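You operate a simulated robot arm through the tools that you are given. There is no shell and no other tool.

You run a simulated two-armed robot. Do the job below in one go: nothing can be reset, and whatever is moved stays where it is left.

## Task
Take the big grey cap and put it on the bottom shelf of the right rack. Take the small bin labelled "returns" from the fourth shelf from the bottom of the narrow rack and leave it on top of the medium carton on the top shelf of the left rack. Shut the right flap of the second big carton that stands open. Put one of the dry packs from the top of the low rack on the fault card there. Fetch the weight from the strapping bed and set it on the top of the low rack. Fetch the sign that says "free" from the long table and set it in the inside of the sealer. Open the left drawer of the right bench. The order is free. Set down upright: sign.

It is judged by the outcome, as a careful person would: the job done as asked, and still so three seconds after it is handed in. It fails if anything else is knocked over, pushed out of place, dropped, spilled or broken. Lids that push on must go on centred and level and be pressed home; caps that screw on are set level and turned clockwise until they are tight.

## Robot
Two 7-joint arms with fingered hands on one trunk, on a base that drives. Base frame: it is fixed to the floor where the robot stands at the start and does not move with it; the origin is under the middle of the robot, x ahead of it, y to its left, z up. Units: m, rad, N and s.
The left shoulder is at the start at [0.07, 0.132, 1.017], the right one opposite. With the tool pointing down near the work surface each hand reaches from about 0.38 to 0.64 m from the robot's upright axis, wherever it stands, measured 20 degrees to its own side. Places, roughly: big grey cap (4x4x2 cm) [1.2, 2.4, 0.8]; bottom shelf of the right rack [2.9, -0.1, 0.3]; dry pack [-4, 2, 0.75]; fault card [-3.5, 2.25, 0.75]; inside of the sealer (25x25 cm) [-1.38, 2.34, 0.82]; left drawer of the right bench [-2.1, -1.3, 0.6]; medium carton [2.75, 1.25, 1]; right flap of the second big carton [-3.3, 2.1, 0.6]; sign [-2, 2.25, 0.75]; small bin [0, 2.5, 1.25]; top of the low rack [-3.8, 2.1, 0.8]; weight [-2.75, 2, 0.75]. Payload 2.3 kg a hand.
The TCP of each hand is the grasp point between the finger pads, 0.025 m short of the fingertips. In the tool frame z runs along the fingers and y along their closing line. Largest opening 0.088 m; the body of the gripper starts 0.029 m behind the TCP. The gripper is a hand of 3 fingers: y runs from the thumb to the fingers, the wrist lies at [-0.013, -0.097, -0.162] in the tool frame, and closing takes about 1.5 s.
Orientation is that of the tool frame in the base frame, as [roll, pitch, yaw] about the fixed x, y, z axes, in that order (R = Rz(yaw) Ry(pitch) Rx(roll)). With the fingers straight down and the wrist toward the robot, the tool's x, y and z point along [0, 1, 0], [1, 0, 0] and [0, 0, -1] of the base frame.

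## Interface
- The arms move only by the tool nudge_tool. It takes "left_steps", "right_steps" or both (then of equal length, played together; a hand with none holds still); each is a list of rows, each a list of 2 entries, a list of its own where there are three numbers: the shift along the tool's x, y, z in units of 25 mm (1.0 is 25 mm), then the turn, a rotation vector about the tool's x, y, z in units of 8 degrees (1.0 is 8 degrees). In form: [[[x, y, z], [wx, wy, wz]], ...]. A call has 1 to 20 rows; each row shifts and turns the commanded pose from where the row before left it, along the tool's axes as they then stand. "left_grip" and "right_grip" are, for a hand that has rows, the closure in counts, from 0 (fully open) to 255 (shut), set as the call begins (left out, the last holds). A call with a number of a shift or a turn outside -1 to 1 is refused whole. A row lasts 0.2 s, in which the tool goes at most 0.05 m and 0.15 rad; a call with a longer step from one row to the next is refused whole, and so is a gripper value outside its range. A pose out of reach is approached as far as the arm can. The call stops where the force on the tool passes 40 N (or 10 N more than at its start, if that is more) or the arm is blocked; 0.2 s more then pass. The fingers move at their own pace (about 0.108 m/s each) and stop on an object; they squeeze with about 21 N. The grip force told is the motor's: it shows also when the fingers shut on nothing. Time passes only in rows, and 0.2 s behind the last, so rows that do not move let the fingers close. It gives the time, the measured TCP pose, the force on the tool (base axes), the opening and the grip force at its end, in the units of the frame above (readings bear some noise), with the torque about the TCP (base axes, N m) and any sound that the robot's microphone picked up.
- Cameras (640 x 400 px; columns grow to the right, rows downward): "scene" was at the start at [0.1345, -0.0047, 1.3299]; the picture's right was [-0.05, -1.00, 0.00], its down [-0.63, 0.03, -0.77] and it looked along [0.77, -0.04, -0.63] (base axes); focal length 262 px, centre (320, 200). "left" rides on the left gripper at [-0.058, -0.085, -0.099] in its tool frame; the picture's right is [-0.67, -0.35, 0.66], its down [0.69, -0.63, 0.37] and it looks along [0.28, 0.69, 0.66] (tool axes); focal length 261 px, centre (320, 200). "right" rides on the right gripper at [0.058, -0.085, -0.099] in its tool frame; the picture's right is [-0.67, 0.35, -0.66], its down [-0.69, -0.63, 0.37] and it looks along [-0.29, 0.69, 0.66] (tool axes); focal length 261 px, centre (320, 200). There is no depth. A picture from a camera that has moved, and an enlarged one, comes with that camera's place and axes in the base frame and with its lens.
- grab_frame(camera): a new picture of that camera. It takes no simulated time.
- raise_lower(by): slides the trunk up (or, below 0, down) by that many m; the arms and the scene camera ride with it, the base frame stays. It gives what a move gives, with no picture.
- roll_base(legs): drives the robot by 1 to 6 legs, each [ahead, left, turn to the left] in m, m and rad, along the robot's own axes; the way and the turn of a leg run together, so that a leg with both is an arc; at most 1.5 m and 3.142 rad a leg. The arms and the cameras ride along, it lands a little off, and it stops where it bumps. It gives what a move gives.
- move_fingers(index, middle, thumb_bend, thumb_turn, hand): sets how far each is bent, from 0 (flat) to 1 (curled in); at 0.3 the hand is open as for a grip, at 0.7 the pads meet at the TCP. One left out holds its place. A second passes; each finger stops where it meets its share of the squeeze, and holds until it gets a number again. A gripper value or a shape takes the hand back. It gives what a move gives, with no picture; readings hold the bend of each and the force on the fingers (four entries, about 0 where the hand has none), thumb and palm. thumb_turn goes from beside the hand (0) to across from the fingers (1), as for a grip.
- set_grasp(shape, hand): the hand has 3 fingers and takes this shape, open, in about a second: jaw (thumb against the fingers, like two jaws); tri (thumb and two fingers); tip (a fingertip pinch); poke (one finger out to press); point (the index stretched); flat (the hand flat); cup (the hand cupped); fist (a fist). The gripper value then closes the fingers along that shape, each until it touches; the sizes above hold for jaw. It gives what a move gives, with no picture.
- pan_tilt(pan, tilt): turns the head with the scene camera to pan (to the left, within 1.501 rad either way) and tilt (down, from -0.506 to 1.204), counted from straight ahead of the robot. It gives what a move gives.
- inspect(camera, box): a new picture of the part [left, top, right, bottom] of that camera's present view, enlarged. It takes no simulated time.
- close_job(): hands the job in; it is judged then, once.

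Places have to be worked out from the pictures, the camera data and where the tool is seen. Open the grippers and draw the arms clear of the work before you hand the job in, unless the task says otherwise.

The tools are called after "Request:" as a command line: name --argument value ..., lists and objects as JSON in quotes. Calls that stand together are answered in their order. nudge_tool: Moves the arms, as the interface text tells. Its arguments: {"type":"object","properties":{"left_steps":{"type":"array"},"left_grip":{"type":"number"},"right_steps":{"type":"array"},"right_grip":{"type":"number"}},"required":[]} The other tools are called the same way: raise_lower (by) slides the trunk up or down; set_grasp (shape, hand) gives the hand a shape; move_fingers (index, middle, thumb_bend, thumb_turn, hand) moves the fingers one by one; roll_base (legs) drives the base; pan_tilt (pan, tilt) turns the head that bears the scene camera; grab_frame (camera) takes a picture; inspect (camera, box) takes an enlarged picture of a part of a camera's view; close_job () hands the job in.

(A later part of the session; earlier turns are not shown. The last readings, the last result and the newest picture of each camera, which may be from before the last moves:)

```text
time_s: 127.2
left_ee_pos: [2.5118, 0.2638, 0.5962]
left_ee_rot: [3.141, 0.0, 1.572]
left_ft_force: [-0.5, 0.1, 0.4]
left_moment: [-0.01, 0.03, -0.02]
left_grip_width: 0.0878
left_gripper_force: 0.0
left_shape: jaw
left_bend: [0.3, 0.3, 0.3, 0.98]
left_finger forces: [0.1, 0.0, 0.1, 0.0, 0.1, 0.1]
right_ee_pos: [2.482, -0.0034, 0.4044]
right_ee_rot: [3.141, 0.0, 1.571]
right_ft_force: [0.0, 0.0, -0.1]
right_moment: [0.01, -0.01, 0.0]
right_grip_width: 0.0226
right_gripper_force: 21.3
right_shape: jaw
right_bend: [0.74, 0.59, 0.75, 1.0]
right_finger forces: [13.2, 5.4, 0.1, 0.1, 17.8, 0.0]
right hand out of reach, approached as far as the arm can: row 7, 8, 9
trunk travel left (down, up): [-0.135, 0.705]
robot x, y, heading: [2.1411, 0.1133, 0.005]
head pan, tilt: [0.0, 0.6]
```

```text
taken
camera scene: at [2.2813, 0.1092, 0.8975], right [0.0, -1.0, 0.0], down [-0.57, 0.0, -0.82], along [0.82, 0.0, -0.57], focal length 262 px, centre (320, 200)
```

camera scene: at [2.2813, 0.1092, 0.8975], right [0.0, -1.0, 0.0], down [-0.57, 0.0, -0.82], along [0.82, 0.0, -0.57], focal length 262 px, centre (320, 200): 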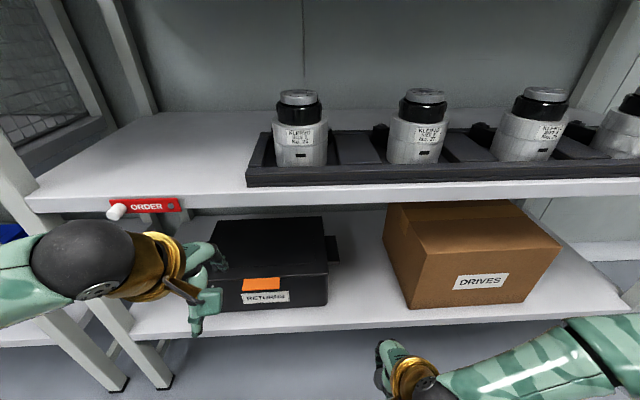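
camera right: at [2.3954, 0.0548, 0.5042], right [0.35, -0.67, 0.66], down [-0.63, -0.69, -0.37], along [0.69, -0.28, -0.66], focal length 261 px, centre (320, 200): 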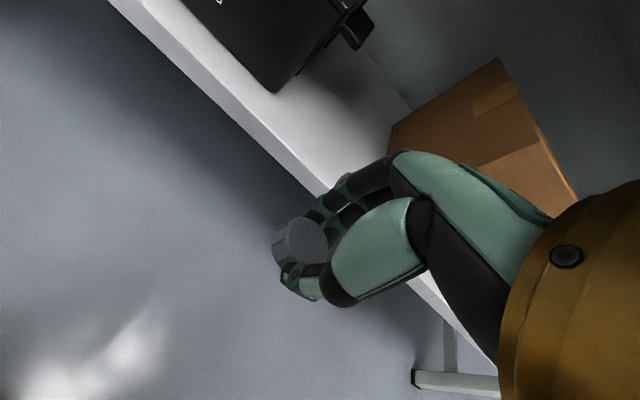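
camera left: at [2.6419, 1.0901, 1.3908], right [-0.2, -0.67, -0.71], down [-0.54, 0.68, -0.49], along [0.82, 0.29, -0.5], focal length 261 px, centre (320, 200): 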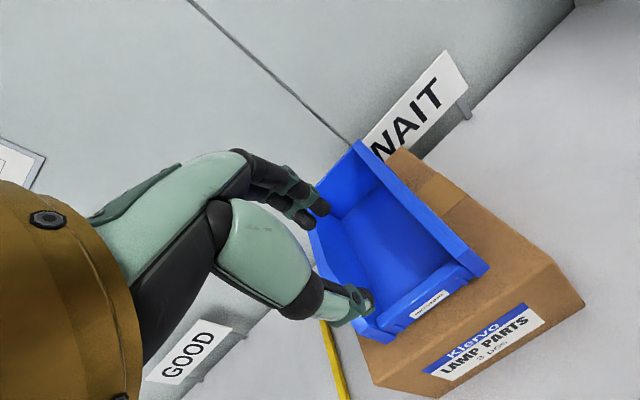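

The gap is clear. I move the hand in over the shelf at z≈0.40.

Request:
nudge_tool --right_steps '[[[-0.1, 0.8, 0], [0, 0, 0]], [[-0.1, 0.8, 0], [0, 0, 0]], [[-0.1, 0.8, 0], [0, 0, 0]], [[0, 0.8, 0], [0, 0, 0]], [[0, 0.8, 0], [0, 0, 0]], [[0, 0.8, 0], [0, 0, 0]], [[0, 0.8, 0], [0, 0, 0]], [[0, 0.8, 0], [0, 0, 0]], [[0, 0.8, 0], [0, 0, 0]], [[0, 0.8, 0], [0, 0, 0]], [[0, 0.3, 0], [0, 0, 0]], [[0, 0, 0], [0, 0, 0]]]' --right_grip 255

Request:
grab_frame --camera "right"

Request:
grab_frame --camera "scene"

```text
time_s: 129.8
left_ee_pos: [2.5105, 0.2636, 0.5962]
left_ee_rot: [-3.141, 0.001, 1.569]
left_ft_force: [-0.1, 0.2, -0.6]
left_moment: [-0.02, 0.04, 0.01]
left_grip_width: 0.0878
left_gripper_force: 0.2
left_shape: jaw
left_bend: [0.3, 0.3, 0.3, 0.98]
left_finger forces: [0.0, 0.1, 0.1, 0.0, 0.0, 0.0]
right_ee_pos: [2.6883, -0.0109, 0.4045]
right_ee_rot: [-3.141, 0.0, 1.572]
right_ft_force: [-0.6, 0.1, -0.7]
right_moment: [0.01, -0.01, 0.02]
right_grip_width: 0.0229
right_gripper_force: 21.4
right_shape: jaw
right_bend: [0.74, 0.59, 0.75, 1.0]
right_finger forces: [13.2, 5.6, 0.0, 0.0, 17.7, 0.1]
trunk travel left (down, up): [-0.135, 0.705]
robot x, y, heading: [2.1446, 0.1079, 0.002]
head pan, tilt: [0.0, 0.6]
```

```text
taken
camera right: at [2.6016, 0.0466, 0.5039], right [0.35, -0.67, 0.66], down [-0.63, -0.69, -0.37], along [0.69, -0.29, -0.66], focal length 261 px, centre (320, 200)
```

right: 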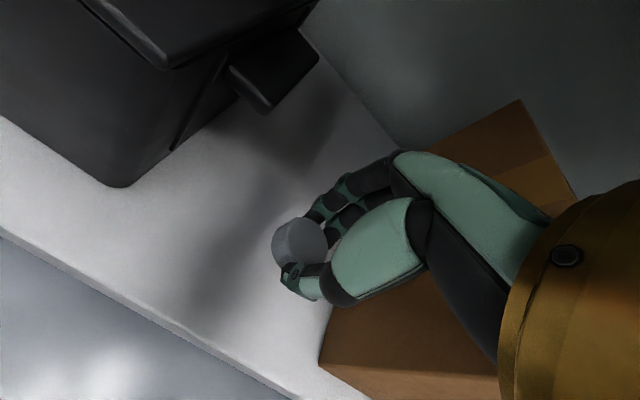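

```text
taken
camera scene: at [2.2813, 0.1093, 0.8975], right [0.0, -1.0, 0.0], down [-0.57, 0.0, -0.82], along [0.82, 0.0, -0.57], focal length 262 px, centre (320, 200)
```

scene: 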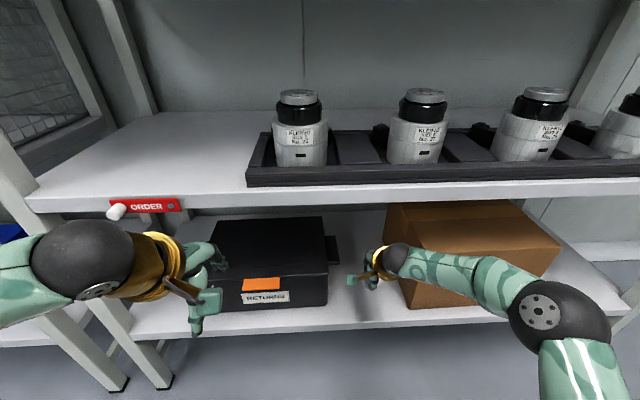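

Over the spot. I lower gently to the shelf.

Request:
nudge_tool --right_steps '[[[0, 0, 0.5], [0, 0, 0]], [[0, 0, 0.5], [0, 0, 0]], [[0, 0, 0.4], [0, 0, 0]], [[0, 0, 0.15], [0, 0, 0]], [[0, 0, 0], [0, 0, 0]]]' --right_grip 255

Request:
nudge_tool --right_steps '[[[0, 0, 0.12], [0, 0, 0]], [[0, 0, 0], [0, 0, 0]]]'

Request:
nudge_tool --right_steps '[[[0, 0, 0.12], [0, 0, 0]], [[0, 0, 0], [0, 0, 0]]]'

Request:
grab_frame --camera "right"

```text
time_s: 131.1
left_ee_pos: [2.5107, 0.2624, 0.5961]
left_ee_rot: [3.14, -0.001, 1.571]
left_ft_force: [-0.7, -0.3, -0.8]
left_moment: [-0.04, 0.0, 0.04]
left_grip_width: 0.088
left_gripper_force: 0.0
left_shape: jaw
left_bend: [0.3, 0.3, 0.3, 0.98]
left_finger forces: [0.1, 0.1, 0.1, 0.0, 0.1, 0.1]
right_ee_pos: [2.6873, -0.0107, 0.3643]
right_ee_rot: [-3.141, 0.0, 1.571]
right_ft_force: [-0.6, 0.6, 0.5]
right_moment: [0.02, 0.02, 0.01]
right_grip_width: 0.0225
right_gripper_force: 21.1
right_shape: jaw
right_bend: [0.74, 0.59, 0.75, 1.0]
right_finger forces: [13.4, 5.6, 0.1, 0.1, 17.7, 0.0]
trunk travel left (down, up): [-0.135, 0.705]
robot x, y, heading: [2.1466, 0.1116, 0.001]
head pan, tilt: [0.0, 0.6]
```

```text
time_s: 131.7
left_ee_pos: [2.5097, 0.2638, 0.5968]
left_ee_rot: [-3.141, 0.001, 1.572]
left_ft_force: [-0.1, 0.4, 0.3]
left_moment: [-0.03, 0.05, -0.02]
left_grip_width: 0.0876
left_gripper_force: 0.0
left_shape: jaw
left_bend: [0.3, 0.3, 0.3, 0.98]
left_finger forces: [0.0, 0.0, 0.1, 0.1, 0.0, 0.1]
right_ee_pos: [2.6882, -0.0114, 0.362]
right_ee_rot: [-3.141, 0.0, 1.572]
right_ft_force: [0.6, -0.5, -0.3]
right_moment: [0.02, -0.03, -0.03]
right_grip_width: 0.0227
right_gripper_force: 21.3
right_shape: jaw
right_bend: [0.74, 0.59, 0.75, 1.0]
right_finger forces: [13.4, 5.8, 0.1, 0.0, 17.6, 0.0]
trunk travel left (down, up): [-0.135, 0.705]
robot x, y, heading: [2.1423, 0.1066, 0.001]
head pan, tilt: [0.0, 0.6]
```

```text
time_s: 132.2
left_ee_pos: [2.5123, 0.2631, 0.597]
left_ee_rot: [-3.14, -0.001, 1.571]
left_ft_force: [0.2, -0.8, -0.1]
left_moment: [-0.03, -0.01, 0.02]
left_grip_width: 0.0878
left_gripper_force: 0.0
left_shape: jaw
left_bend: [0.3, 0.3, 0.3, 0.98]
left_finger forces: [0.1, 0.0, 0.0, 0.0, 0.0, 0.0]
right_ee_pos: [2.6882, -0.0123, 0.3587]
right_ee_rot: [-3.142, -0.002, 1.571]
right_ft_force: [-0.3, 1.0, -0.6]
right_moment: [-0.05, 0.0, 0.01]
right_grip_width: 0.0229
right_gripper_force: 21.0
right_shape: jaw
right_bend: [0.74, 0.59, 0.75, 1.0]
right_finger forces: [13.5, 5.5, 0.1, 0.0, 17.7, 0.1]
trunk travel left (down, up): [-0.135, 0.705]
robot x, y, heading: [2.142, 0.1095, -0.0]
head pan, tilt: [0.0, 0.6]
```

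```text
taken
camera right: at [2.602, 0.0461, 0.4589], right [0.35, -0.67, 0.66], down [-0.63, -0.69, -0.37], along [0.69, -0.28, -0.66], focal length 261 px, centre (320, 200)
```

right: 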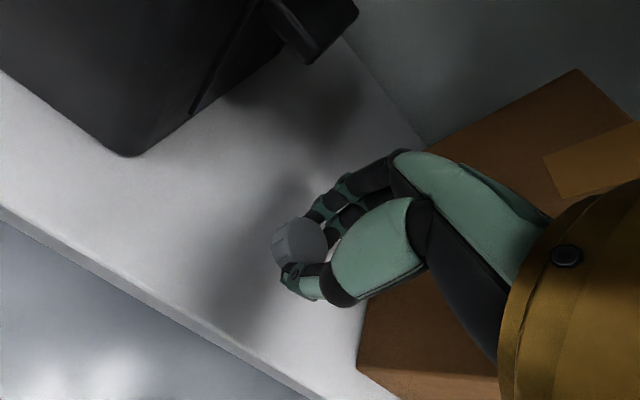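

No contact yet at z=0.359. I continue in 3 mm steps until the force rises.

Request:
nudge_tool --right_steps '[[[0, 0, 0.12], [0, 0, 0]], [[0, 0, 0], [0, 0, 0]]]'

Request:
nudge_tool --right_steps '[[[0, 0, 0.12], [0, 0, 0]], [[0, 0, 0], [0, 0, 0]]]'

Request:
nudge_tool --right_steps '[[[0, 0, 0.1], [0, 0, 0]], [[0, 0, 0], [0, 0, 0]]]'

```text
time_s: 132.8
left_ee_pos: [2.5104, 0.2624, 0.5966]
left_ee_rot: [-3.142, 0.0, 1.571]
left_ft_force: [0.4, 0.4, 0.7]
left_moment: [0.01, 0.01, -0.01]
left_grip_width: 0.0875
left_gripper_force: 0.1
left_shape: jaw
left_bend: [0.3, 0.3, 0.3, 0.98]
left_finger forces: [0.1, 0.1, 0.0, 0.0, 0.0, 0.0]
right_ee_pos: [2.6881, -0.0112, 0.3555]
right_ee_rot: [-3.141, 0.0, 1.569]
right_ft_force: [-0.5, -0.3, -0.4]
right_moment: [-0.02, 0.01, 0.02]
right_grip_width: 0.0226
right_gripper_force: 21.1
right_shape: jaw
right_bend: [0.74, 0.59, 0.75, 1.0]
right_finger forces: [13.4, 5.7, 0.0, 0.0, 17.7, 0.0]
trunk travel left (down, up): [-0.135, 0.705]
robot x, y, heading: [2.1461, 0.1089, 0.002]
head pan, tilt: [0.0, 0.6]
```

```text
time_s: 133.4
left_ee_pos: [2.512, 0.2636, 0.5972]
left_ee_rot: [-3.141, 0.001, 1.571]
left_ft_force: [-0.3, 0.7, -0.2]
left_moment: [-0.03, 0.0, 0.0]
left_grip_width: 0.0879
left_gripper_force: 0.0
left_shape: jaw
left_bend: [0.3, 0.3, 0.3, 0.98]
left_finger forces: [0.0, 0.0, 0.0, 0.0, 0.0, 0.0]
right_ee_pos: [2.6872, -0.0114, 0.3533]
right_ee_rot: [-3.141, -0.002, 1.572]
right_ft_force: [-0.4, -0.2, 0.1]
right_moment: [0.03, 0.01, 0.03]
right_grip_width: 0.0228
right_gripper_force: 21.3
right_shape: jaw
right_bend: [0.74, 0.59, 0.75, 1.0]
right_finger forces: [13.4, 5.5, 0.0, 0.0, 17.7, 0.1]
trunk travel left (down, up): [-0.135, 0.705]
robot x, y, heading: [2.1425, 0.1111, -0.004]
head pan, tilt: [0.0, 0.6]
```

```text
time_s: 134.1
left_ee_pos: [2.511, 0.2633, 0.597]
left_ee_rot: [3.141, 0.001, 1.571]
left_ft_force: [0.1, -0.7, 0.1]
left_moment: [0.02, -0.02, 0.01]
left_grip_width: 0.0877
left_gripper_force: 0.1
left_shape: jaw
left_bend: [0.3, 0.3, 0.3, 0.98]
left_finger forces: [0.0, 0.0, 0.0, 0.0, 0.0, 0.0]
right_ee_pos: [2.6876, -0.0112, 0.351]
right_ee_rot: [3.141, 0.0, 1.571]
right_ft_force: [-0.2, 0.4, -0.1]
right_moment: [0.01, -0.02, 0.03]
right_grip_width: 0.0225
right_gripper_force: 20.9
right_shape: jaw
right_bend: [0.74, 0.59, 0.75, 1.0]
right_finger forces: [13.4, 5.5, 0.0, 0.1, 17.7, 0.0]
trunk travel left (down, up): [-0.135, 0.705]
robot x, y, heading: [2.1425, 0.1094, -0.002]
head pan, tilt: [0.0, 0.6]
```

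Still free; the shelf may be nearer to z=0.30. I continue in small steps.

Request:
nudge_tool --right_steps '[[[0, 0, 0.12], [0, 0, 0]], [[0, 0, 0], [0, 0, 0]]]'

Request:
nudge_tool --right_steps '[[[0, 0, 0.12], [0, 0, 0]], [[0, 0, 0], [0, 0, 0]]]'

Request:
nudge_tool --right_steps '[[[0, 0, 0.12], [0, 0, 0]], [[0, 0, 0], [0, 0, 0]]]'

Request:
inspect --camera "right" --box '[200, 150, 420, 340]'

```text
time_s: 134.7
left_ee_pos: [2.51, 0.2639, 0.5962]
left_ee_rot: [-3.142, 0.002, 1.57]
left_ft_force: [-0.5, 0.4, -0.5]
left_moment: [0.02, 0.01, -0.04]
left_grip_width: 0.0879
left_gripper_force: 0.0
left_shape: jaw
left_bend: [0.3, 0.3, 0.3, 0.98]
left_finger forces: [0.0, 0.0, 0.1, 0.0, 0.1, 0.1]
right_ee_pos: [2.688, -0.0107, 0.3482]
right_ee_rot: [-3.14, 0.001, 1.57]
right_ft_force: [-0.6, 0.0, -0.2]
right_moment: [0.02, -0.02, 0.04]
right_grip_width: 0.0227
right_gripper_force: 20.8
right_shape: jaw
right_bend: [0.74, 0.59, 0.75, 1.0]
right_finger forces: [13.5, 5.6, 0.1, 0.0, 17.7, 0.0]
trunk travel left (down, up): [-0.135, 0.705]
robot x, y, heading: [2.1431, 0.1096, 0.002]
head pan, tilt: [0.0, 0.6]
```

```text
time_s: 135.2
left_ee_pos: [2.5102, 0.2629, 0.5972]
left_ee_rot: [-3.141, 0.002, 1.573]
left_ft_force: [0.2, 0.8, -0.4]
left_moment: [0.05, -0.01, 0.02]
left_grip_width: 0.0876
left_gripper_force: 0.1
left_shape: jaw
left_bend: [0.3, 0.3, 0.3, 0.98]
left_finger forces: [0.1, 0.0, 0.1, 0.1, 0.1, 0.0]
right_ee_pos: [2.6867, -0.0109, 0.3454]
right_ee_rot: [-3.14, 0.002, 1.572]
right_ft_force: [0.0, 0.0, 1.0]
right_moment: [0.0, 0.02, -0.01]
right_grip_width: 0.0226
right_gripper_force: 20.7
right_shape: jaw
right_bend: [0.74, 0.59, 0.75, 1.0]
right_finger forces: [13.3, 5.6, 0.1, 0.0, 17.7, 0.0]
trunk travel left (down, up): [-0.135, 0.705]
robot x, y, heading: [2.1456, 0.1109, -0.005]
head pan, tilt: [0.0, 0.6]
```

```text
time_s: 135.8
left_ee_pos: [2.5119, 0.2635, 0.596]
left_ee_rot: [3.141, -0.001, 1.57]
left_ft_force: [-0.5, 0.3, 0.3]
left_moment: [0.01, 0.0, -0.03]
left_grip_width: 0.088
left_gripper_force: 0.0
left_shape: jaw
left_bend: [0.3, 0.3, 0.3, 0.98]
left_finger forces: [0.0, 0.0, 0.1, 0.1, 0.0, 0.0]
right_ee_pos: [2.6891, -0.0126, 0.3421]
right_ee_rot: [-3.141, 0.0, 1.57]
right_ft_force: [0.2, 0.5, -0.4]
right_moment: [-0.02, 0.01, 0.01]
right_grip_width: 0.0221
right_gripper_force: 21.0
right_shape: jaw
right_bend: [0.74, 0.59, 0.75, 1.0]
right_finger forces: [13.4, 5.6, 0.0, 0.0, 17.8, 0.1]
trunk travel left (down, up): [-0.135, 0.705]
robot x, y, heading: [2.1439, 0.1074, 0.001]
head pan, tilt: [0.0, 0.6]
```

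```text
2.11 times, centred on (310, 245) of right
camera zoom: at [2.6021, 0.0467, 0.4419], right [0.35, -0.67, 0.66], down [-0.63, -0.69, -0.37], along [0.69, -0.29, -0.66], focal length 549 px, centre (341, 105)
```

zoom: 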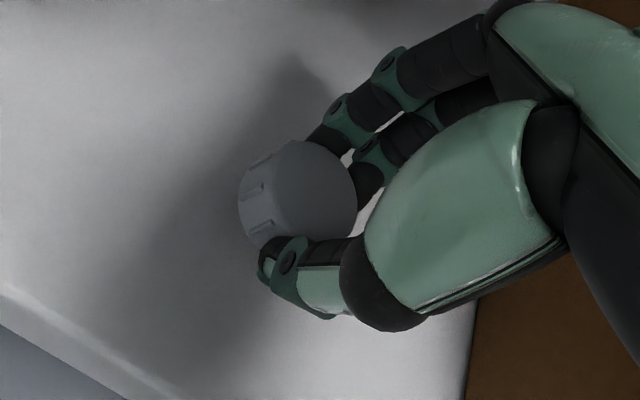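

The contact shadow is closing in. I keep stepping down.

Request:
nudge_tool --right_steps '[[[0, 0, 0.12], [0, 0, 0]], [[0, 0, 0], [0, 0, 0]]]'

Request:
nudge_tool --right_steps '[[[0, 0, 0.12], [0, 0, 0]], [[0, 0, 0], [0, 0, 0]]]'

Request:
nudge_tool --right_steps '[[[0, 0, 0.1], [0, 0, 0]], [[0, 0, 0], [0, 0, 0]]]'

```text
time_s: 136.4
left_ee_pos: [2.5106, 0.2626, 0.5972]
left_ee_rot: [3.141, 0.0, 1.573]
left_ft_force: [-0.5, 0.1, -0.3]
left_moment: [0.03, -0.02, 0.02]
left_grip_width: 0.0878
left_gripper_force: 0.0
left_shape: jaw
left_bend: [0.3, 0.3, 0.3, 0.98]
left_finger forces: [0.0, 0.0, 0.0, 0.0, 0.0, 0.0]
right_ee_pos: [2.6878, -0.0103, 0.3386]
right_ee_rot: [-3.141, -0.001, 1.57]
right_ft_force: [-1.0, -0.1, -0.3]
right_moment: [0.01, -0.03, 0.02]
right_grip_width: 0.0227
right_gripper_force: 21.1
right_shape: jaw
right_bend: [0.74, 0.59, 0.75, 1.0]
right_finger forces: [13.4, 5.6, 0.1, 0.0, 17.8, 0.1]
trunk travel left (down, up): [-0.135, 0.705]
robot x, y, heading: [2.1427, 0.1141, 0.003]
head pan, tilt: [0.0, 0.6]
```

```text
time_s: 137.1
left_ee_pos: [2.5119, 0.2628, 0.5966]
left_ee_rot: [3.141, 0.0, 1.57]
left_ft_force: [0.4, 0.0, 0.5]
left_moment: [-0.02, 0.0, 0.01]
left_grip_width: 0.0879
left_gripper_force: 0.0
left_shape: jaw
left_bend: [0.3, 0.3, 0.3, 0.98]
left_finger forces: [0.0, 0.0, 0.0, 0.0, 0.1, 0.0]
right_ee_pos: [2.6879, -0.0109, 0.3361]
right_ee_rot: [3.141, 0.0, 1.571]
right_ft_force: [-0.9, 0.1, 0.7]
right_moment: [0.0, 0.0, 0.01]
right_grip_width: 0.0228
right_gripper_force: 21.3
right_shape: jaw
right_bend: [0.74, 0.59, 0.75, 1.0]
right_finger forces: [13.4, 5.7, 0.0, 0.1, 17.6, 0.0]
trunk travel left (down, up): [-0.135, 0.705]
robot x, y, heading: [2.1412, 0.1123, 0.003]
head pan, tilt: [0.0, 0.6]
```

```text
time_s: 137.7
left_ee_pos: [2.5121, 0.2634, 0.5974]
left_ee_rot: [3.14, 0.0, 1.571]
left_ft_force: [-0.3, 0.0, -0.2]
left_moment: [-0.01, -0.02, -0.02]
left_grip_width: 0.0879
left_gripper_force: 0.0
left_shape: jaw
left_bend: [0.3, 0.3, 0.3, 0.98]
left_finger forces: [0.0, 0.0, 0.0, 0.0, 0.0, 0.0]
right_ee_pos: [2.6881, -0.0113, 0.3344]
right_ee_rot: [3.141, 0.0, 1.57]
right_ft_force: [0.3, 1.1, -0.9]
right_moment: [0.0, 0.02, 0.0]
right_grip_width: 0.0223
right_gripper_force: 21.3
right_shape: jaw
right_bend: [0.74, 0.59, 0.75, 1.0]
right_finger forces: [13.4, 5.5, 0.0, 0.0, 17.7, 0.0]
trunk travel left (down, up): [-0.135, 0.705]
robot x, y, heading: [2.1407, 0.1098, -0.002]
head pan, tilt: [0.0, 0.6]
```

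Request:
inspect --camera "right" --box '[200, 150, 420, 340]'

Request:
nudge_tool --right_steps '[[[0, 0, 0.1], [0, 0, 0]], [[0, 0, 0], [0, 0, 0]]]'

Request:
nudge_tool --right_steps '[[[0, 0, 0.1], [0, 0, 0]], [[0, 0, 0], [0, 0, 0]]]'

```text
2.11 times, centred on (310, 245) of right
camera zoom: at [2.6024, 0.0467, 0.4339], right [0.35, -0.67, 0.66], down [-0.63, -0.69, -0.37], along [0.69, -0.28, -0.66], focal length 549 px, centre (341, 105)
```

zoom: 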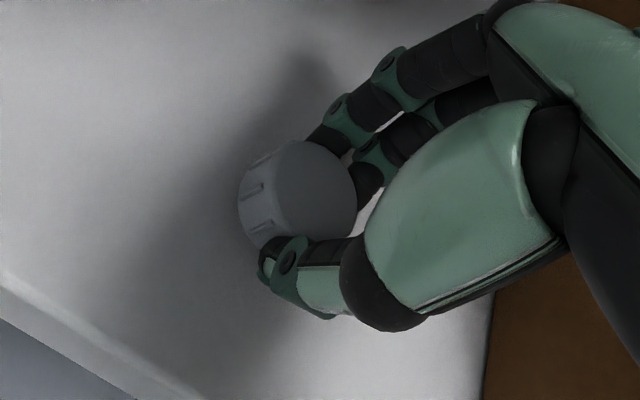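

```text
time_s: 138.2
left_ee_pos: [2.5106, 0.2627, 0.5966]
left_ee_rot: [3.141, 0.0, 1.571]
left_ft_force: [0.3, 0.1, 0.1]
left_moment: [0.01, 0.01, 0.01]
left_grip_width: 0.0876
left_gripper_force: 0.1
left_shape: jaw
left_bend: [0.3, 0.3, 0.3, 0.98]
left_finger forces: [0.0, 0.1, 0.0, 0.0, 0.0, 0.1]
right_ee_pos: [2.6885, -0.0107, 0.332]
right_ee_rot: [3.14, -0.001, 1.57]
right_ft_force: [0.1, 0.9, 0.3]
right_moment: [-0.02, 0.02, 0.01]
right_grip_width: 0.0227
right_gripper_force: 20.9
right_shape: jaw
right_bend: [0.74, 0.59, 0.75, 1.0]
right_finger forces: [13.4, 5.5, 0.1, 0.0, 17.6, 0.0]
trunk travel left (down, up): [-0.135, 0.705]
robot x, y, heading: [2.1438, 0.1072, -0.002]
head pan, tilt: [0.0, 0.6]
```

```text
time_s: 138.8
left_ee_pos: [2.511, 0.2628, 0.5968]
left_ee_rot: [-3.14, -0.001, 1.571]
left_ft_force: [-0.9, -0.3, 0.5]
left_moment: [0.0, 0.01, 0.01]
left_grip_width: 0.0878
left_gripper_force: 0.1
left_shape: jaw
left_bend: [0.3, 0.3, 0.3, 0.98]
left_finger forces: [0.1, 0.1, 0.1, 0.1, 0.0, 0.0]
right_ee_pos: [2.6881, -0.0105, 0.3288]
right_ee_rot: [3.141, 0.0, 1.57]
right_ft_force: [-0.2, -0.4, 0.0]
right_moment: [-0.02, -0.01, -0.04]
right_grip_width: 0.0224
right_gripper_force: 21.3
right_shape: jaw
right_bend: [0.74, 0.59, 0.75, 1.0]
right_finger forces: [13.4, 5.7, 0.0, 0.1, 17.6, 0.0]
trunk travel left (down, up): [-0.135, 0.705]
robot x, y, heading: [2.1481, 0.1088, -0.001]
head pan, tilt: [0.0, 0.6]
```

Still free. I go on in 3 mm steps.

Request:
nudge_tool --right_steps '[[[0, 0, 0.12], [0, 0, 0]], [[0, 0, 0], [0, 0, 0]]]'

Request:
nudge_tool --right_steps '[[[0, 0, 0.12], [0, 0, 0]], [[0, 0, 0], [0, 0, 0]]]'

Request:
nudge_tool --right_steps '[[[0, 0, 0.12], [0, 0, 0]], [[0, 0, 0], [0, 0, 0]]]'

Request:
inspect --camera "right" --box '[200, 150, 420, 340]'

```text
time_s: 139.4
left_ee_pos: [2.5106, 0.2637, 0.5965]
left_ee_rot: [3.139, 0.001, 1.571]
left_ft_force: [0.2, 0.3, 0.8]
left_moment: [0.02, -0.01, 0.02]
left_grip_width: 0.0876
left_gripper_force: 0.1
left_shape: jaw
left_bend: [0.3, 0.3, 0.3, 0.98]
left_finger forces: [0.0, 0.0, 0.0, 0.0, 0.0, 0.0]
right_ee_pos: [2.6878, -0.0109, 0.3268]
right_ee_rot: [3.14, -0.001, 1.57]
right_ft_force: [0.2, -1.2, 5.0]
right_moment: [-0.02, -0.06, 0.0]
right_grip_width: 0.0228
right_gripper_force: 20.7
right_shape: jaw
right_bend: [0.74, 0.59, 0.75, 1.0]
right_finger forces: [13.9, 6.3, 0.1, 0.0, 18.3, 0.1]
trunk travel left (down, up): [-0.135, 0.705]
robot x, y, heading: [2.1435, 0.1107, 0.003]
head pan, tilt: [0.0, 0.6]
```

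```text
time_s: 140.1
left_ee_pos: [2.5091, 0.2637, 0.5979]
left_ee_rot: [3.136, 0.001, 1.571]
left_ft_force: [-0.5, -0.5, -0.2]
left_moment: [-0.01, -0.02, -0.03]
left_grip_width: 0.088
left_gripper_force: 0.1
left_shape: jaw
left_bend: [0.3, 0.3, 0.3, 0.98]
left_finger forces: [0.0, 0.0, 0.0, 0.1, 0.0, 0.1]
right_ee_pos: [2.6877, -0.0109, 0.3264]
right_ee_rot: [3.135, 0.0, 1.571]
right_ft_force: [1.7, -0.2, 15.6]
right_moment: [-0.04, -0.12, -0.02]
right_grip_width: 0.0234
right_gripper_force: 21.1
right_shape: jaw
right_bend: [0.74, 0.59, 0.75, 1.0]
right_finger forces: [15.7, 7.6, 0.0, 0.0, 21.1, 0.0]
trunk travel left (down, up): [-0.135, 0.705]
robot x, y, heading: [2.1455, 0.1113, -0.003]
head pan, tilt: [0.0, 0.6]
```

```text
time_s: 140.7
left_ee_pos: [2.5084, 0.2629, 0.5988]
left_ee_rot: [3.133, 0.001, 1.571]
left_ft_force: [-0.1, 0.2, -0.1]
left_moment: [-0.01, 0.01, -0.01]
left_grip_width: 0.0875
left_gripper_force: 0.0
left_shape: jaw
left_bend: [0.3, 0.3, 0.3, 0.98]
left_finger forces: [0.1, 0.0, 0.0, 0.0, 0.0, 0.0]
right_ee_pos: [2.6881, -0.0113, 0.3254]
right_ee_rot: [3.129, 0.002, 1.571]
right_ft_force: [-0.2, -1.7, 32.4]
right_moment: [0.02, 0.04, -0.04]
right_grip_width: 0.0241
right_gripper_force: 21.0
right_shape: jaw
right_bend: [0.74, 0.59, 0.76, 1.0]
right_finger forces: [19.6, 8.1, 0.0, 0.0, 32.4, 0.0]
trunk travel left (down, up): [-0.135, 0.705]
robot x, y, heading: [2.145, 0.1107, -0.0]
head pan, tilt: [0.0, 0.6]
```

```text
2.11 times, centred on (310, 245) of right
camera zoom: at [2.6002, 0.0471, 0.4243], right [0.34, -0.67, 0.66], down [-0.63, -0.69, -0.37], along [0.7, -0.29, -0.65], focal length 549 px, centre (341, 105)
```

zoom: 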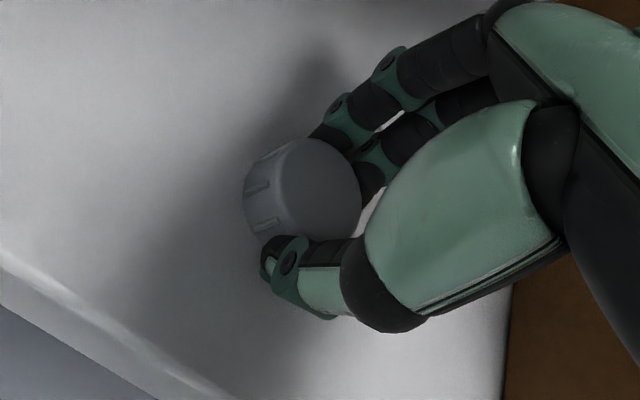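

The cap sits on the shelf (contact at TCP z≈0.326). I ease off the press, then open the hand.

Request:
nudge_tool --right_steps '[[[0, 0, -0.1], [0, 0, 0]], [[0, 0, -0.08], [0, 0, 0]], [[0, 0, 0], [0, 0, 0]]]'

```text
time_s: 141.4
left_ee_pos: [2.5081, 0.2626, 0.5989]
left_ee_rot: [3.139, 0.002, 1.571]
left_ft_force: [0.2, -0.9, 0.0]
left_moment: [0.0, -0.01, -0.02]
left_grip_width: 0.0878
left_gripper_force: 0.0
left_shape: jaw
left_bend: [0.3, 0.3, 0.3, 0.98]
left_finger forces: [0.0, 0.0, 0.0, 0.0, 0.1, 0.0]
right_ee_pos: [2.6861, -0.0104, 0.3249]
right_ee_rot: [3.138, 0.002, 1.572]
right_ft_force: [4.2, 0.5, 15.0]
right_moment: [0.01, -0.23, -0.02]
right_grip_width: 0.0242
right_gripper_force: 21.5
right_shape: jaw
right_bend: [0.74, 0.58, 0.76, 1.0]
right_finger forces: [17.8, 7.3, 0.0, 0.0, 18.5, 0.1]
trunk travel left (down, up): [-0.135, 0.705]
robot x, y, heading: [2.1427, 0.1088, -0.004]
head pan, tilt: [0.0, 0.6]
```

Request:
nudge_tool --right_steps '[[[0, 0, -0.06], [0, 0, 0]], [[0, 0, -0.02], [0, 0, 0]], [[0, 0, 0], [0, 0, 0]]]'

Request:
nudge_tool --right_steps '[[[0, 0, 0], [0, 0, 0]], [[0, 0, 0], [0, 0, 0]], [[0, 0, -0.15], [0, 0, 0]], [[0, 0, -0.15], [0, 0, 0]], [[0, 0, 0], [0, 0, 0]], [[0, 0, 0], [0, 0, 0]]]' --right_grip 60

Request:
inspect --camera "right" --box '[200, 150, 420, 340]'

```text
time_s: 142.2
left_ee_pos: [2.511, 0.2628, 0.5969]
left_ee_rot: [3.141, 0.001, 1.571]
left_ft_force: [-0.9, 0.1, -0.8]
left_moment: [0.01, -0.01, -0.01]
left_grip_width: 0.0877
left_gripper_force: 0.1
left_shape: jaw
left_bend: [0.3, 0.3, 0.3, 0.98]
left_finger forces: [0.1, 0.0, 0.1, 0.1, 0.0, 0.0]
right_ee_pos: [2.6861, -0.0108, 0.3266]
right_ee_rot: [-3.141, 0.0, 1.571]
right_ft_force: [-0.5, 0.9, 4.2]
right_moment: [0.01, -0.04, -0.01]
right_grip_width: 0.0234
right_gripper_force: 21.1
right_shape: jaw
right_bend: [0.74, 0.58, 0.76, 1.0]
right_finger forces: [13.9, 6.0, 0.0, 0.0, 19.1, 0.0]
trunk travel left (down, up): [-0.135, 0.705]
robot x, y, heading: [2.1441, 0.1088, 0.001]
head pan, tilt: [0.0, 0.6]
```

```text
time_s: 143.7
left_ee_pos: [2.5113, 0.264, 0.5967]
left_ee_rot: [-3.141, 0.0, 1.573]
left_ft_force: [0.5, -0.9, 0.5]
left_moment: [0.0, -0.02, -0.01]
left_grip_width: 0.0878
left_gripper_force: 0.0
left_shape: jaw
left_bend: [0.3, 0.3, 0.3, 0.98]
left_finger forces: [0.0, 0.0, 0.0, 0.1, 0.0, 0.1]
right_ee_pos: [2.6877, -0.011, 0.3348]
right_ee_rot: [-3.141, 0.001, 1.57]
right_ft_force: [-0.3, 0.0, -1.0]
right_moment: [0.01, 0.0, 0.02]
right_grip_width: 0.0664
right_gripper_force: 0.0
right_shape: jaw
right_bend: [0.27, 0.35, 0.53, 0.99]
right_finger forces: [0.0, 0.1, 0.0, 0.0, 0.0, 0.0]
trunk travel left (down, up): [-0.135, 0.705]
robot x, y, heading: [2.1431, 0.1086, 0.0]
head pan, tilt: [0.0, 0.6]
```

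```text
2.11 times, centred on (310, 245) of right
camera zoom: at [2.6019, 0.0466, 0.4342], right [0.35, -0.67, 0.66], down [-0.63, -0.69, -0.37], along [0.69, -0.28, -0.66], focal length 549 px, centre (341, 105)
```

zoom: 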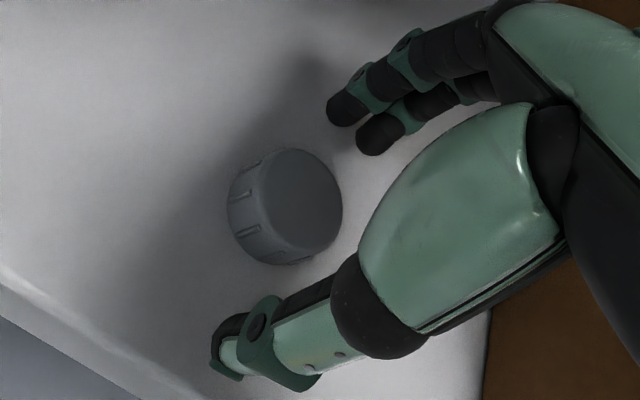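

The cap stands flat on the bottom shelf. I raise the hand and draw it out of the rack.

Request:
nudge_tool --right_steps '[[[0, 0, -0.5], [0, 0, 0]], [[0, 0, -1], [0, 0, 0]], [[0, 0, -1], [0, 0, 0]], [[0, -1, -0.4], [0, 0, 0]], [[0, -1, 0], [0, 0, 0]], [[0, -1, 0], [0, 0, 0]], [[0, -1, 0], [0, 0, 0]], [[0, -1, 0], [0, 0, 0]], [[0, -1, 0], [0, 0, 0]], [[0, -1, 0], [0, 0, 0]], [[0, 0, 0], [0, 0, 0]]]' --right_grip 0

Request:
roll_base --legs '[[-0.25, 0, 0]]'

Request:
grab_frame --camera "scene"

Request:
raise_lower --by 0.4

```text
time_s: 146.1
left_ee_pos: [2.5101, 0.264, 0.5974]
left_ee_rot: [3.141, 0.001, 1.571]
left_ft_force: [0.3, 0.6, -0.8]
left_moment: [0.02, 0.01, -0.01]
left_grip_width: 0.0878
left_gripper_force: 0.0
left_shape: jaw
left_bend: [0.3, 0.3, 0.3, 0.98]
left_finger forces: [0.0, 0.0, 0.0, 0.1, 0.0, 0.0]
right_ee_pos: [2.5106, -0.0111, 0.4066]
right_ee_rot: [3.14, -0.001, 1.57]
right_ft_force: [0.7, 0.0, -0.6]
right_moment: [0.01, -0.01, 0.04]
right_grip_width: 0.0877
right_gripper_force: 0.1
right_shape: jaw
right_bend: [0.3, 0.3, 0.3, 0.98]
right_finger forces: [0.0, 0.0, 0.1, 0.1, 0.0, 0.1]
trunk travel left (down, up): [-0.135, 0.705]
robot x, y, heading: [2.1434, 0.1121, 0.0]
head pan, tilt: [0.0, 0.6]
```

```text
time_s: 147.9
left_ee_pos: [2.2608, 0.2622, 0.5967]
left_ee_rot: [-3.141, 0.001, 1.568]
left_ft_force: [0.5, 0.2, -1.0]
left_moment: [0.01, -0.02, 0.0]
left_grip_width: 0.0875
left_gripper_force: 0.2
left_shape: jaw
left_bend: [0.3, 0.3, 0.3, 0.98]
left_finger forces: [0.0, 0.1, 0.1, 0.0, 0.0, 0.0]
right_ee_pos: [2.2621, -0.0118, 0.4066]
right_ee_rot: [3.142, 0.0, 1.569]
right_ft_force: [0.7, -0.6, -1.0]
right_moment: [0.04, -0.02, -0.03]
right_grip_width: 0.0878
right_gripper_force: 0.0
right_shape: jaw
right_bend: [0.3, 0.3, 0.3, 0.98]
right_finger forces: [0.0, 0.0, 0.0, 0.1, 0.0, 0.0]
trunk travel left (down, up): [-0.135, 0.705]
robot x, y, heading: [1.8915, 0.1097, -0.002]
head pan, tilt: [0.0, 0.6]
```

```text
taken
camera scene: at [2.0311, 0.1092, 0.8975], right [0.0, -1.0, 0.0], down [-0.56, 0.0, -0.83], along [0.83, 0.0, -0.56], focal length 262 px, centre (320, 200)
```

scene: 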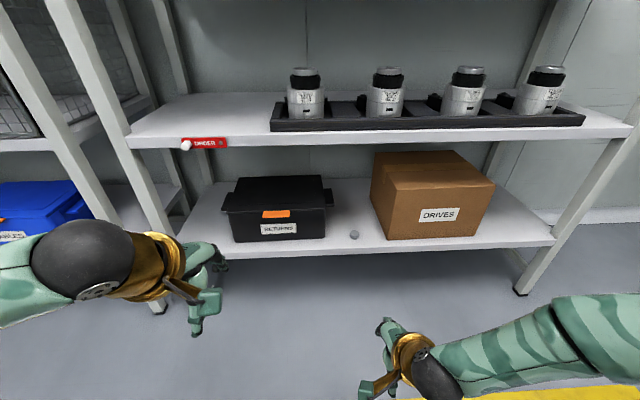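

```text
time_s: 151.7
left_ee_pos: [2.2614, 0.2633, 0.9969]
left_ee_rot: [3.14, -0.001, 1.566]
left_ft_force: [0.4, -0.1, 0.5]
left_moment: [0.0, 0.0, -0.03]
left_grip_width: 0.0877
left_gripper_force: 0.0
left_shape: jaw
left_bend: [0.3, 0.3, 0.3, 0.98]
left_finger forces: [0.1, 0.0, 0.0, 0.1, 0.1, 0.0]
right_ee_pos: [2.2608, -0.0107, 0.8065]
right_ee_rot: [3.141, -0.001, 1.568]
right_ft_force: [-0.2, -0.1, 1.1]
right_moment: [0.01, 0.02, -0.04]
right_grip_width: 0.0875
right_gripper_force: 0.2
right_shape: jaw
right_bend: [0.3, 0.3, 0.3, 0.98]
right_finger forces: [0.0, 0.1, 0.1, 0.1, 0.0, 0.0]
trunk travel left (down, up): [-0.535, 0.305]
robot x, y, heading: [1.8914, 0.1079, -0.0]
head pan, tilt: [0.0, 0.6]
```

The cap rests on the bottom shelf, everything else is undisturbed. I raise the right hand, strafe left past the cart and turn around to face west.

Request:
nudge_tool --right_steps '[[[-0.6, 0.2, -1], [0, 0, 0]], [[-0.6, 0.2, -1], [0, 0, 0]], [[-0.6, 0, -1], [0, 0, 0]], [[-0.6, 0, -1], [0, 0, 0]], [[0, 0, -1], [0, 0, 0]], [[0, 0, -1], [0, 0, 0]], [[0, 0, -1], [0, 0, 0]], [[0, 0, -1], [0, 0, 0]], [[0, 0, 0], [0, 0, 0]]]'

Request:
roll_base --legs '[[0, 1.4, 0], [0, 0, 3.14]]'

Request:
pan_tilt --pan 0.0 --tilt 0.3

Request:
grab_frame --camera "scene"

```text
time_s: 153.7
left_ee_pos: [2.2613, 0.2632, 0.9968]
left_ee_rot: [3.141, 0.0, 1.569]
left_ft_force: [-0.2, 0.2, 0.2]
left_moment: [-0.01, 0.03, 0.0]
left_grip_width: 0.0877
left_gripper_force: 0.1
left_shape: jaw
left_bend: [0.3, 0.3, 0.3, 0.98]
left_finger forces: [0.0, 0.1, 0.1, 0.0, 0.0, 0.0]
right_ee_pos: [2.2991, -0.0906, 0.9945]
right_ee_rot: [-3.14, 0.0, 1.566]
right_ft_force: [0.3, -0.3, 0.3]
right_moment: [-0.03, 0.02, 0.0]
right_grip_width: 0.0877
right_gripper_force: 0.1
right_shape: jaw
right_bend: [0.3, 0.3, 0.3, 0.98]
right_finger forces: [0.0, 0.0, 0.1, 0.0, 0.1, 0.0]
right hand out of reach, approached as far as the arm can: row 5, 6, 7, 8
trunk travel left (down, up): [-0.535, 0.305]
robot x, y, heading: [1.8956, 0.1095, -0.002]
head pan, tilt: [0.0, 0.6]
```

```text
time_s: 168.1
left_ee_pos: [1.5342, 1.3577, 0.996]
left_ee_rot: [-3.141, 0.001, -1.548]
left_ft_force: [-1.0, -0.4, 0.1]
left_moment: [-0.03, -0.01, 0.01]
left_grip_width: 0.0876
left_gripper_force: 0.0
left_shape: jaw
left_bend: [0.3, 0.3, 0.3, 0.98]
left_finger forces: [0.0, 0.0, 0.0, 0.1, 0.0, 0.0]
right_ee_pos: [1.4872, 1.7075, 0.9933]
right_ee_rot: [-3.141, -0.003, -1.548]
right_ft_force: [0.7, 0.1, -0.1]
right_moment: [0.0, 0.0, 0.05]
right_grip_width: 0.0878
right_gripper_force: 0.1
right_shape: jaw
right_bend: [0.3, 0.3, 0.3, 0.98]
right_finger forces: [0.0, 0.1, 0.1, 0.0, 0.0, 0.1]
trunk travel left (down, up): [-0.535, 0.305]
robot x, y, heading: [1.8994, 1.5189, -3.12]
head pan, tilt: [0.0, 0.6]
```

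```text
time_s: 168.9
left_ee_pos: [1.5359, 1.3573, 0.9968]
left_ee_rot: [3.141, -0.002, -1.548]
left_ft_force: [-0.2, -1.0, -1.0]
left_moment: [-0.02, -0.03, 0.0]
left_grip_width: 0.0875
left_gripper_force: 0.1
left_shape: jaw
left_bend: [0.3, 0.3, 0.3, 0.98]
left_finger forces: [0.0, 0.0, 0.0, 0.0, 0.0, 0.0]
right_ee_pos: [1.4876, 1.7083, 0.9946]
right_ee_rot: [-3.14, -0.002, -1.548]
right_ft_force: [0.1, 0.5, -0.1]
right_moment: [-0.02, 0.02, 0.0]
right_grip_width: 0.0875
right_gripper_force: 0.0
right_shape: jaw
right_bend: [0.3, 0.3, 0.3, 0.98]
right_finger forces: [0.1, 0.0, 0.1, 0.0, 0.0, 0.0]
trunk travel left (down, up): [-0.535, 0.305]
robot x, y, heading: [1.8958, 1.5203, -3.124]
head pan, tilt: [0.0, 0.3]
```

```text
taken
camera scene: at [1.754, 1.5149, 1.3249], right [-0.02, 1.0, 0.0], down [0.3, 0.01, -0.95], along [-0.95, -0.02, -0.3], focal length 262 px, centre (320, 200)
```

scene: 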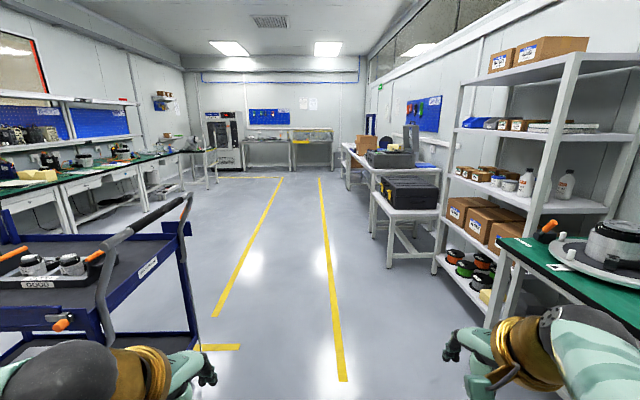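

The corridor is clear. I shift right to keep clear of the cart handle, then drive west.

Request:
roll_base --legs '[[0, -0.2, -0.018], [1.4, 0, 0], [1.0, 0, 0]]'

Request:
grab_frame --camera "scene"

```text
time_s: 181.9
left_ee_pos: [-0.8729, 1.562, 0.9961]
left_ee_rot: [3.139, 0.0, -1.581]
left_ft_force: [0.6, -0.5, 0.6]
left_moment: [0.0, 0.0, 0.02]
left_grip_width: 0.0876
left_gripper_force: 0.0
left_shape: jaw
left_bend: [0.3, 0.3, 0.3, 0.98]
left_finger forces: [0.1, 0.0, 0.1, 0.0, 0.0, 0.0]
right_ee_pos: [-0.9096, 1.9144, 0.9941]
right_ee_rot: [3.141, -0.001, -1.581]
right_ft_force: [-0.1, 0.9, -0.5]
right_moment: [0.01, -0.02, -0.01]
right_grip_width: 0.0878
right_gripper_force: 0.1
right_shape: jaw
right_bend: [0.3, 0.3, 0.3, 0.98]
right_finger forces: [0.1, 0.0, 0.0, 0.1, 0.1, 0.0]
trunk travel left (down, up): [-0.535, 0.305]
robot x, y, heading: [-0.5055, 1.714, 3.129]
head pan, tilt: [0.0, 0.3]
```

```text
taken
camera scene: at [-0.6499, 1.713, 1.325], right [0.01, 1.0, 0.0], down [0.3, 0.0, -0.96], along [-0.96, 0.01, -0.3], focal length 262 px, centre (320, 200)
```

scene: 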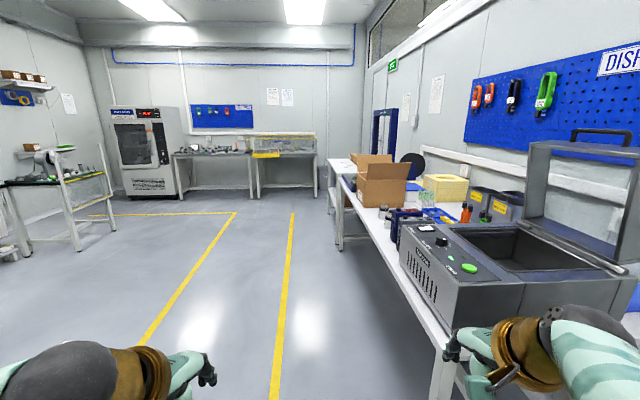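

The sealer (grey machine with raised lid) and the long table are on the right. I drive on 1.2 m and turn right to face the table.

Request:
roll_base --legs '[[1.2, 0.25, 0], [0, 0, -1.56]]'

Request:
pan_tilt --pan 0.0 --tilt 0.45

Request:
grab_frame --camera "scene"

```text
time_s: 192.0
left_ee_pos: [-1.8504, 1.8643, 0.9976]
left_ee_rot: [3.141, 0.0, 3.099]
left_ft_force: [0.1, -0.5, -0.4]
left_moment: [-0.02, 0.0, 0.0]
left_grip_width: 0.0878
left_gripper_force: 0.0
left_shape: jaw
left_bend: [0.3, 0.3, 0.3, 0.98]
left_finger forces: [0.0, 0.1, 0.1, 0.1, 0.0, 0.1]
right_ee_pos: [-1.4974, 1.8891, 0.9953]
right_ee_rot: [3.14, -0.001, 3.1]
right_ft_force: [0.0, 0.3, -0.5]
right_moment: [0.0, 0.0, 0.0]
right_grip_width: 0.0877
right_gripper_force: 0.1
right_shape: jaw
right_bend: [0.3, 0.3, 0.3, 0.98]
right_finger forces: [0.0, 0.0, 0.0, 0.0, 0.1, 0.1]
trunk travel left (down, up): [-0.535, 0.305]
robot x, y, heading: [-1.7149, 1.4882, 1.528]
head pan, tilt: [0.0, 0.3]
```

```text
time_s: 192.7
left_ee_pos: [-1.8511, 1.8635, 0.996]
left_ee_rot: [3.14, 0.0, 3.099]
left_ft_force: [-0.1, -0.1, -0.7]
left_moment: [0.03, 0.0, -0.01]
left_grip_width: 0.0878
left_gripper_force: 0.0
left_shape: jaw
left_bend: [0.3, 0.3, 0.3, 0.98]
left_finger forces: [0.0, 0.0, 0.1, 0.1, 0.0, 0.0]
right_ee_pos: [-1.4977, 1.89, 0.9937]
right_ee_rot: [-3.14, -0.003, 3.099]
right_ft_force: [-0.1, 0.2, 0.4]
right_moment: [0.01, 0.02, 0.02]
right_grip_width: 0.0877
right_gripper_force: 0.0
right_shape: jaw
right_bend: [0.3, 0.3, 0.3, 0.98]
right_finger forces: [0.0, 0.0, 0.0, 0.0, 0.0, 0.1]
trunk travel left (down, up): [-0.535, 0.305]
robot x, y, heading: [-1.7128, 1.4922, 1.528]
head pan, tilt: [0.0, 0.45]
```

```text
taken
camera scene: at [-1.7086, 1.6325, 1.3111], right [1.0, -0.04, 0.0], down [-0.02, -0.43, -0.9], along [0.04, 0.9, -0.43], focal length 262 px, centre (320, 200)
```

scene: 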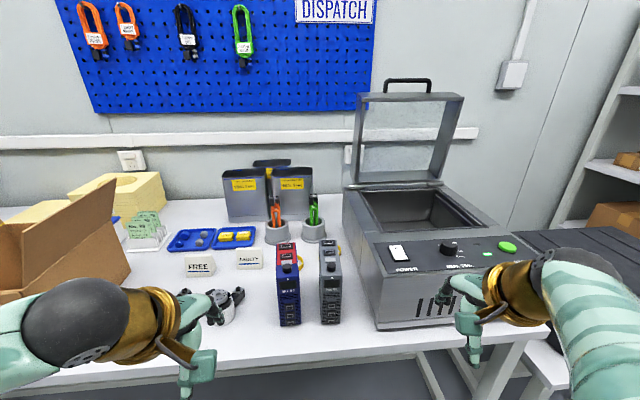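

I see the FREE and FAULTY signs and the open sealer. I zoom in on the signs and on the sealer chamber.

Request:
inspect --camera "scene" --box '[130, 200, 330, 325]'

Request:
inspect --camera "scene" --box '[330, 150, 530, 275]'

```text
3.20 times, centred on (230, 262) of scene
camera zoom: at [-1.7086, 1.6325, 1.3111], right [1.0, -0.04, 0.0], down [-0.02, -0.43, -0.9], along [0.04, 0.9, -0.43], focal length 839 px, centre (608, 0)
```

zoom: 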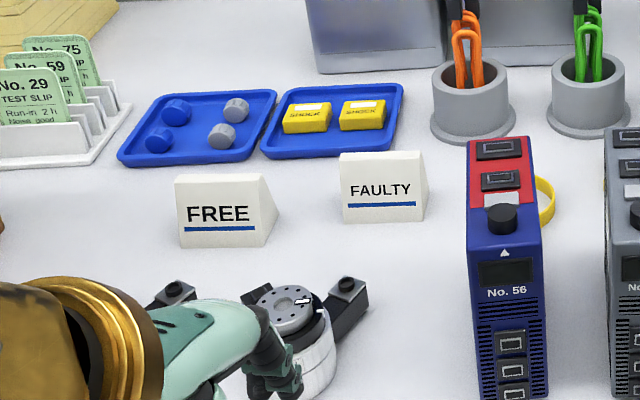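

```text
3.20 times, centred on (430, 212) of scene
camera zoom: at [-1.7086, 1.6325, 1.3111], right [1.0, -0.04, 0.0], down [-0.02, -0.43, -0.9], along [0.04, 0.9, -0.43], focal length 839 px, centre (-32, 160)
```

zoom: 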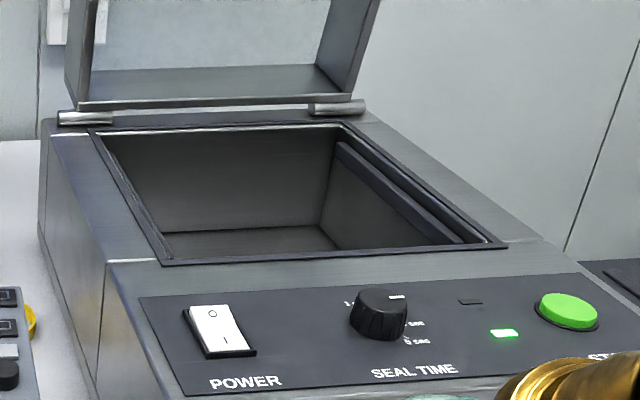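

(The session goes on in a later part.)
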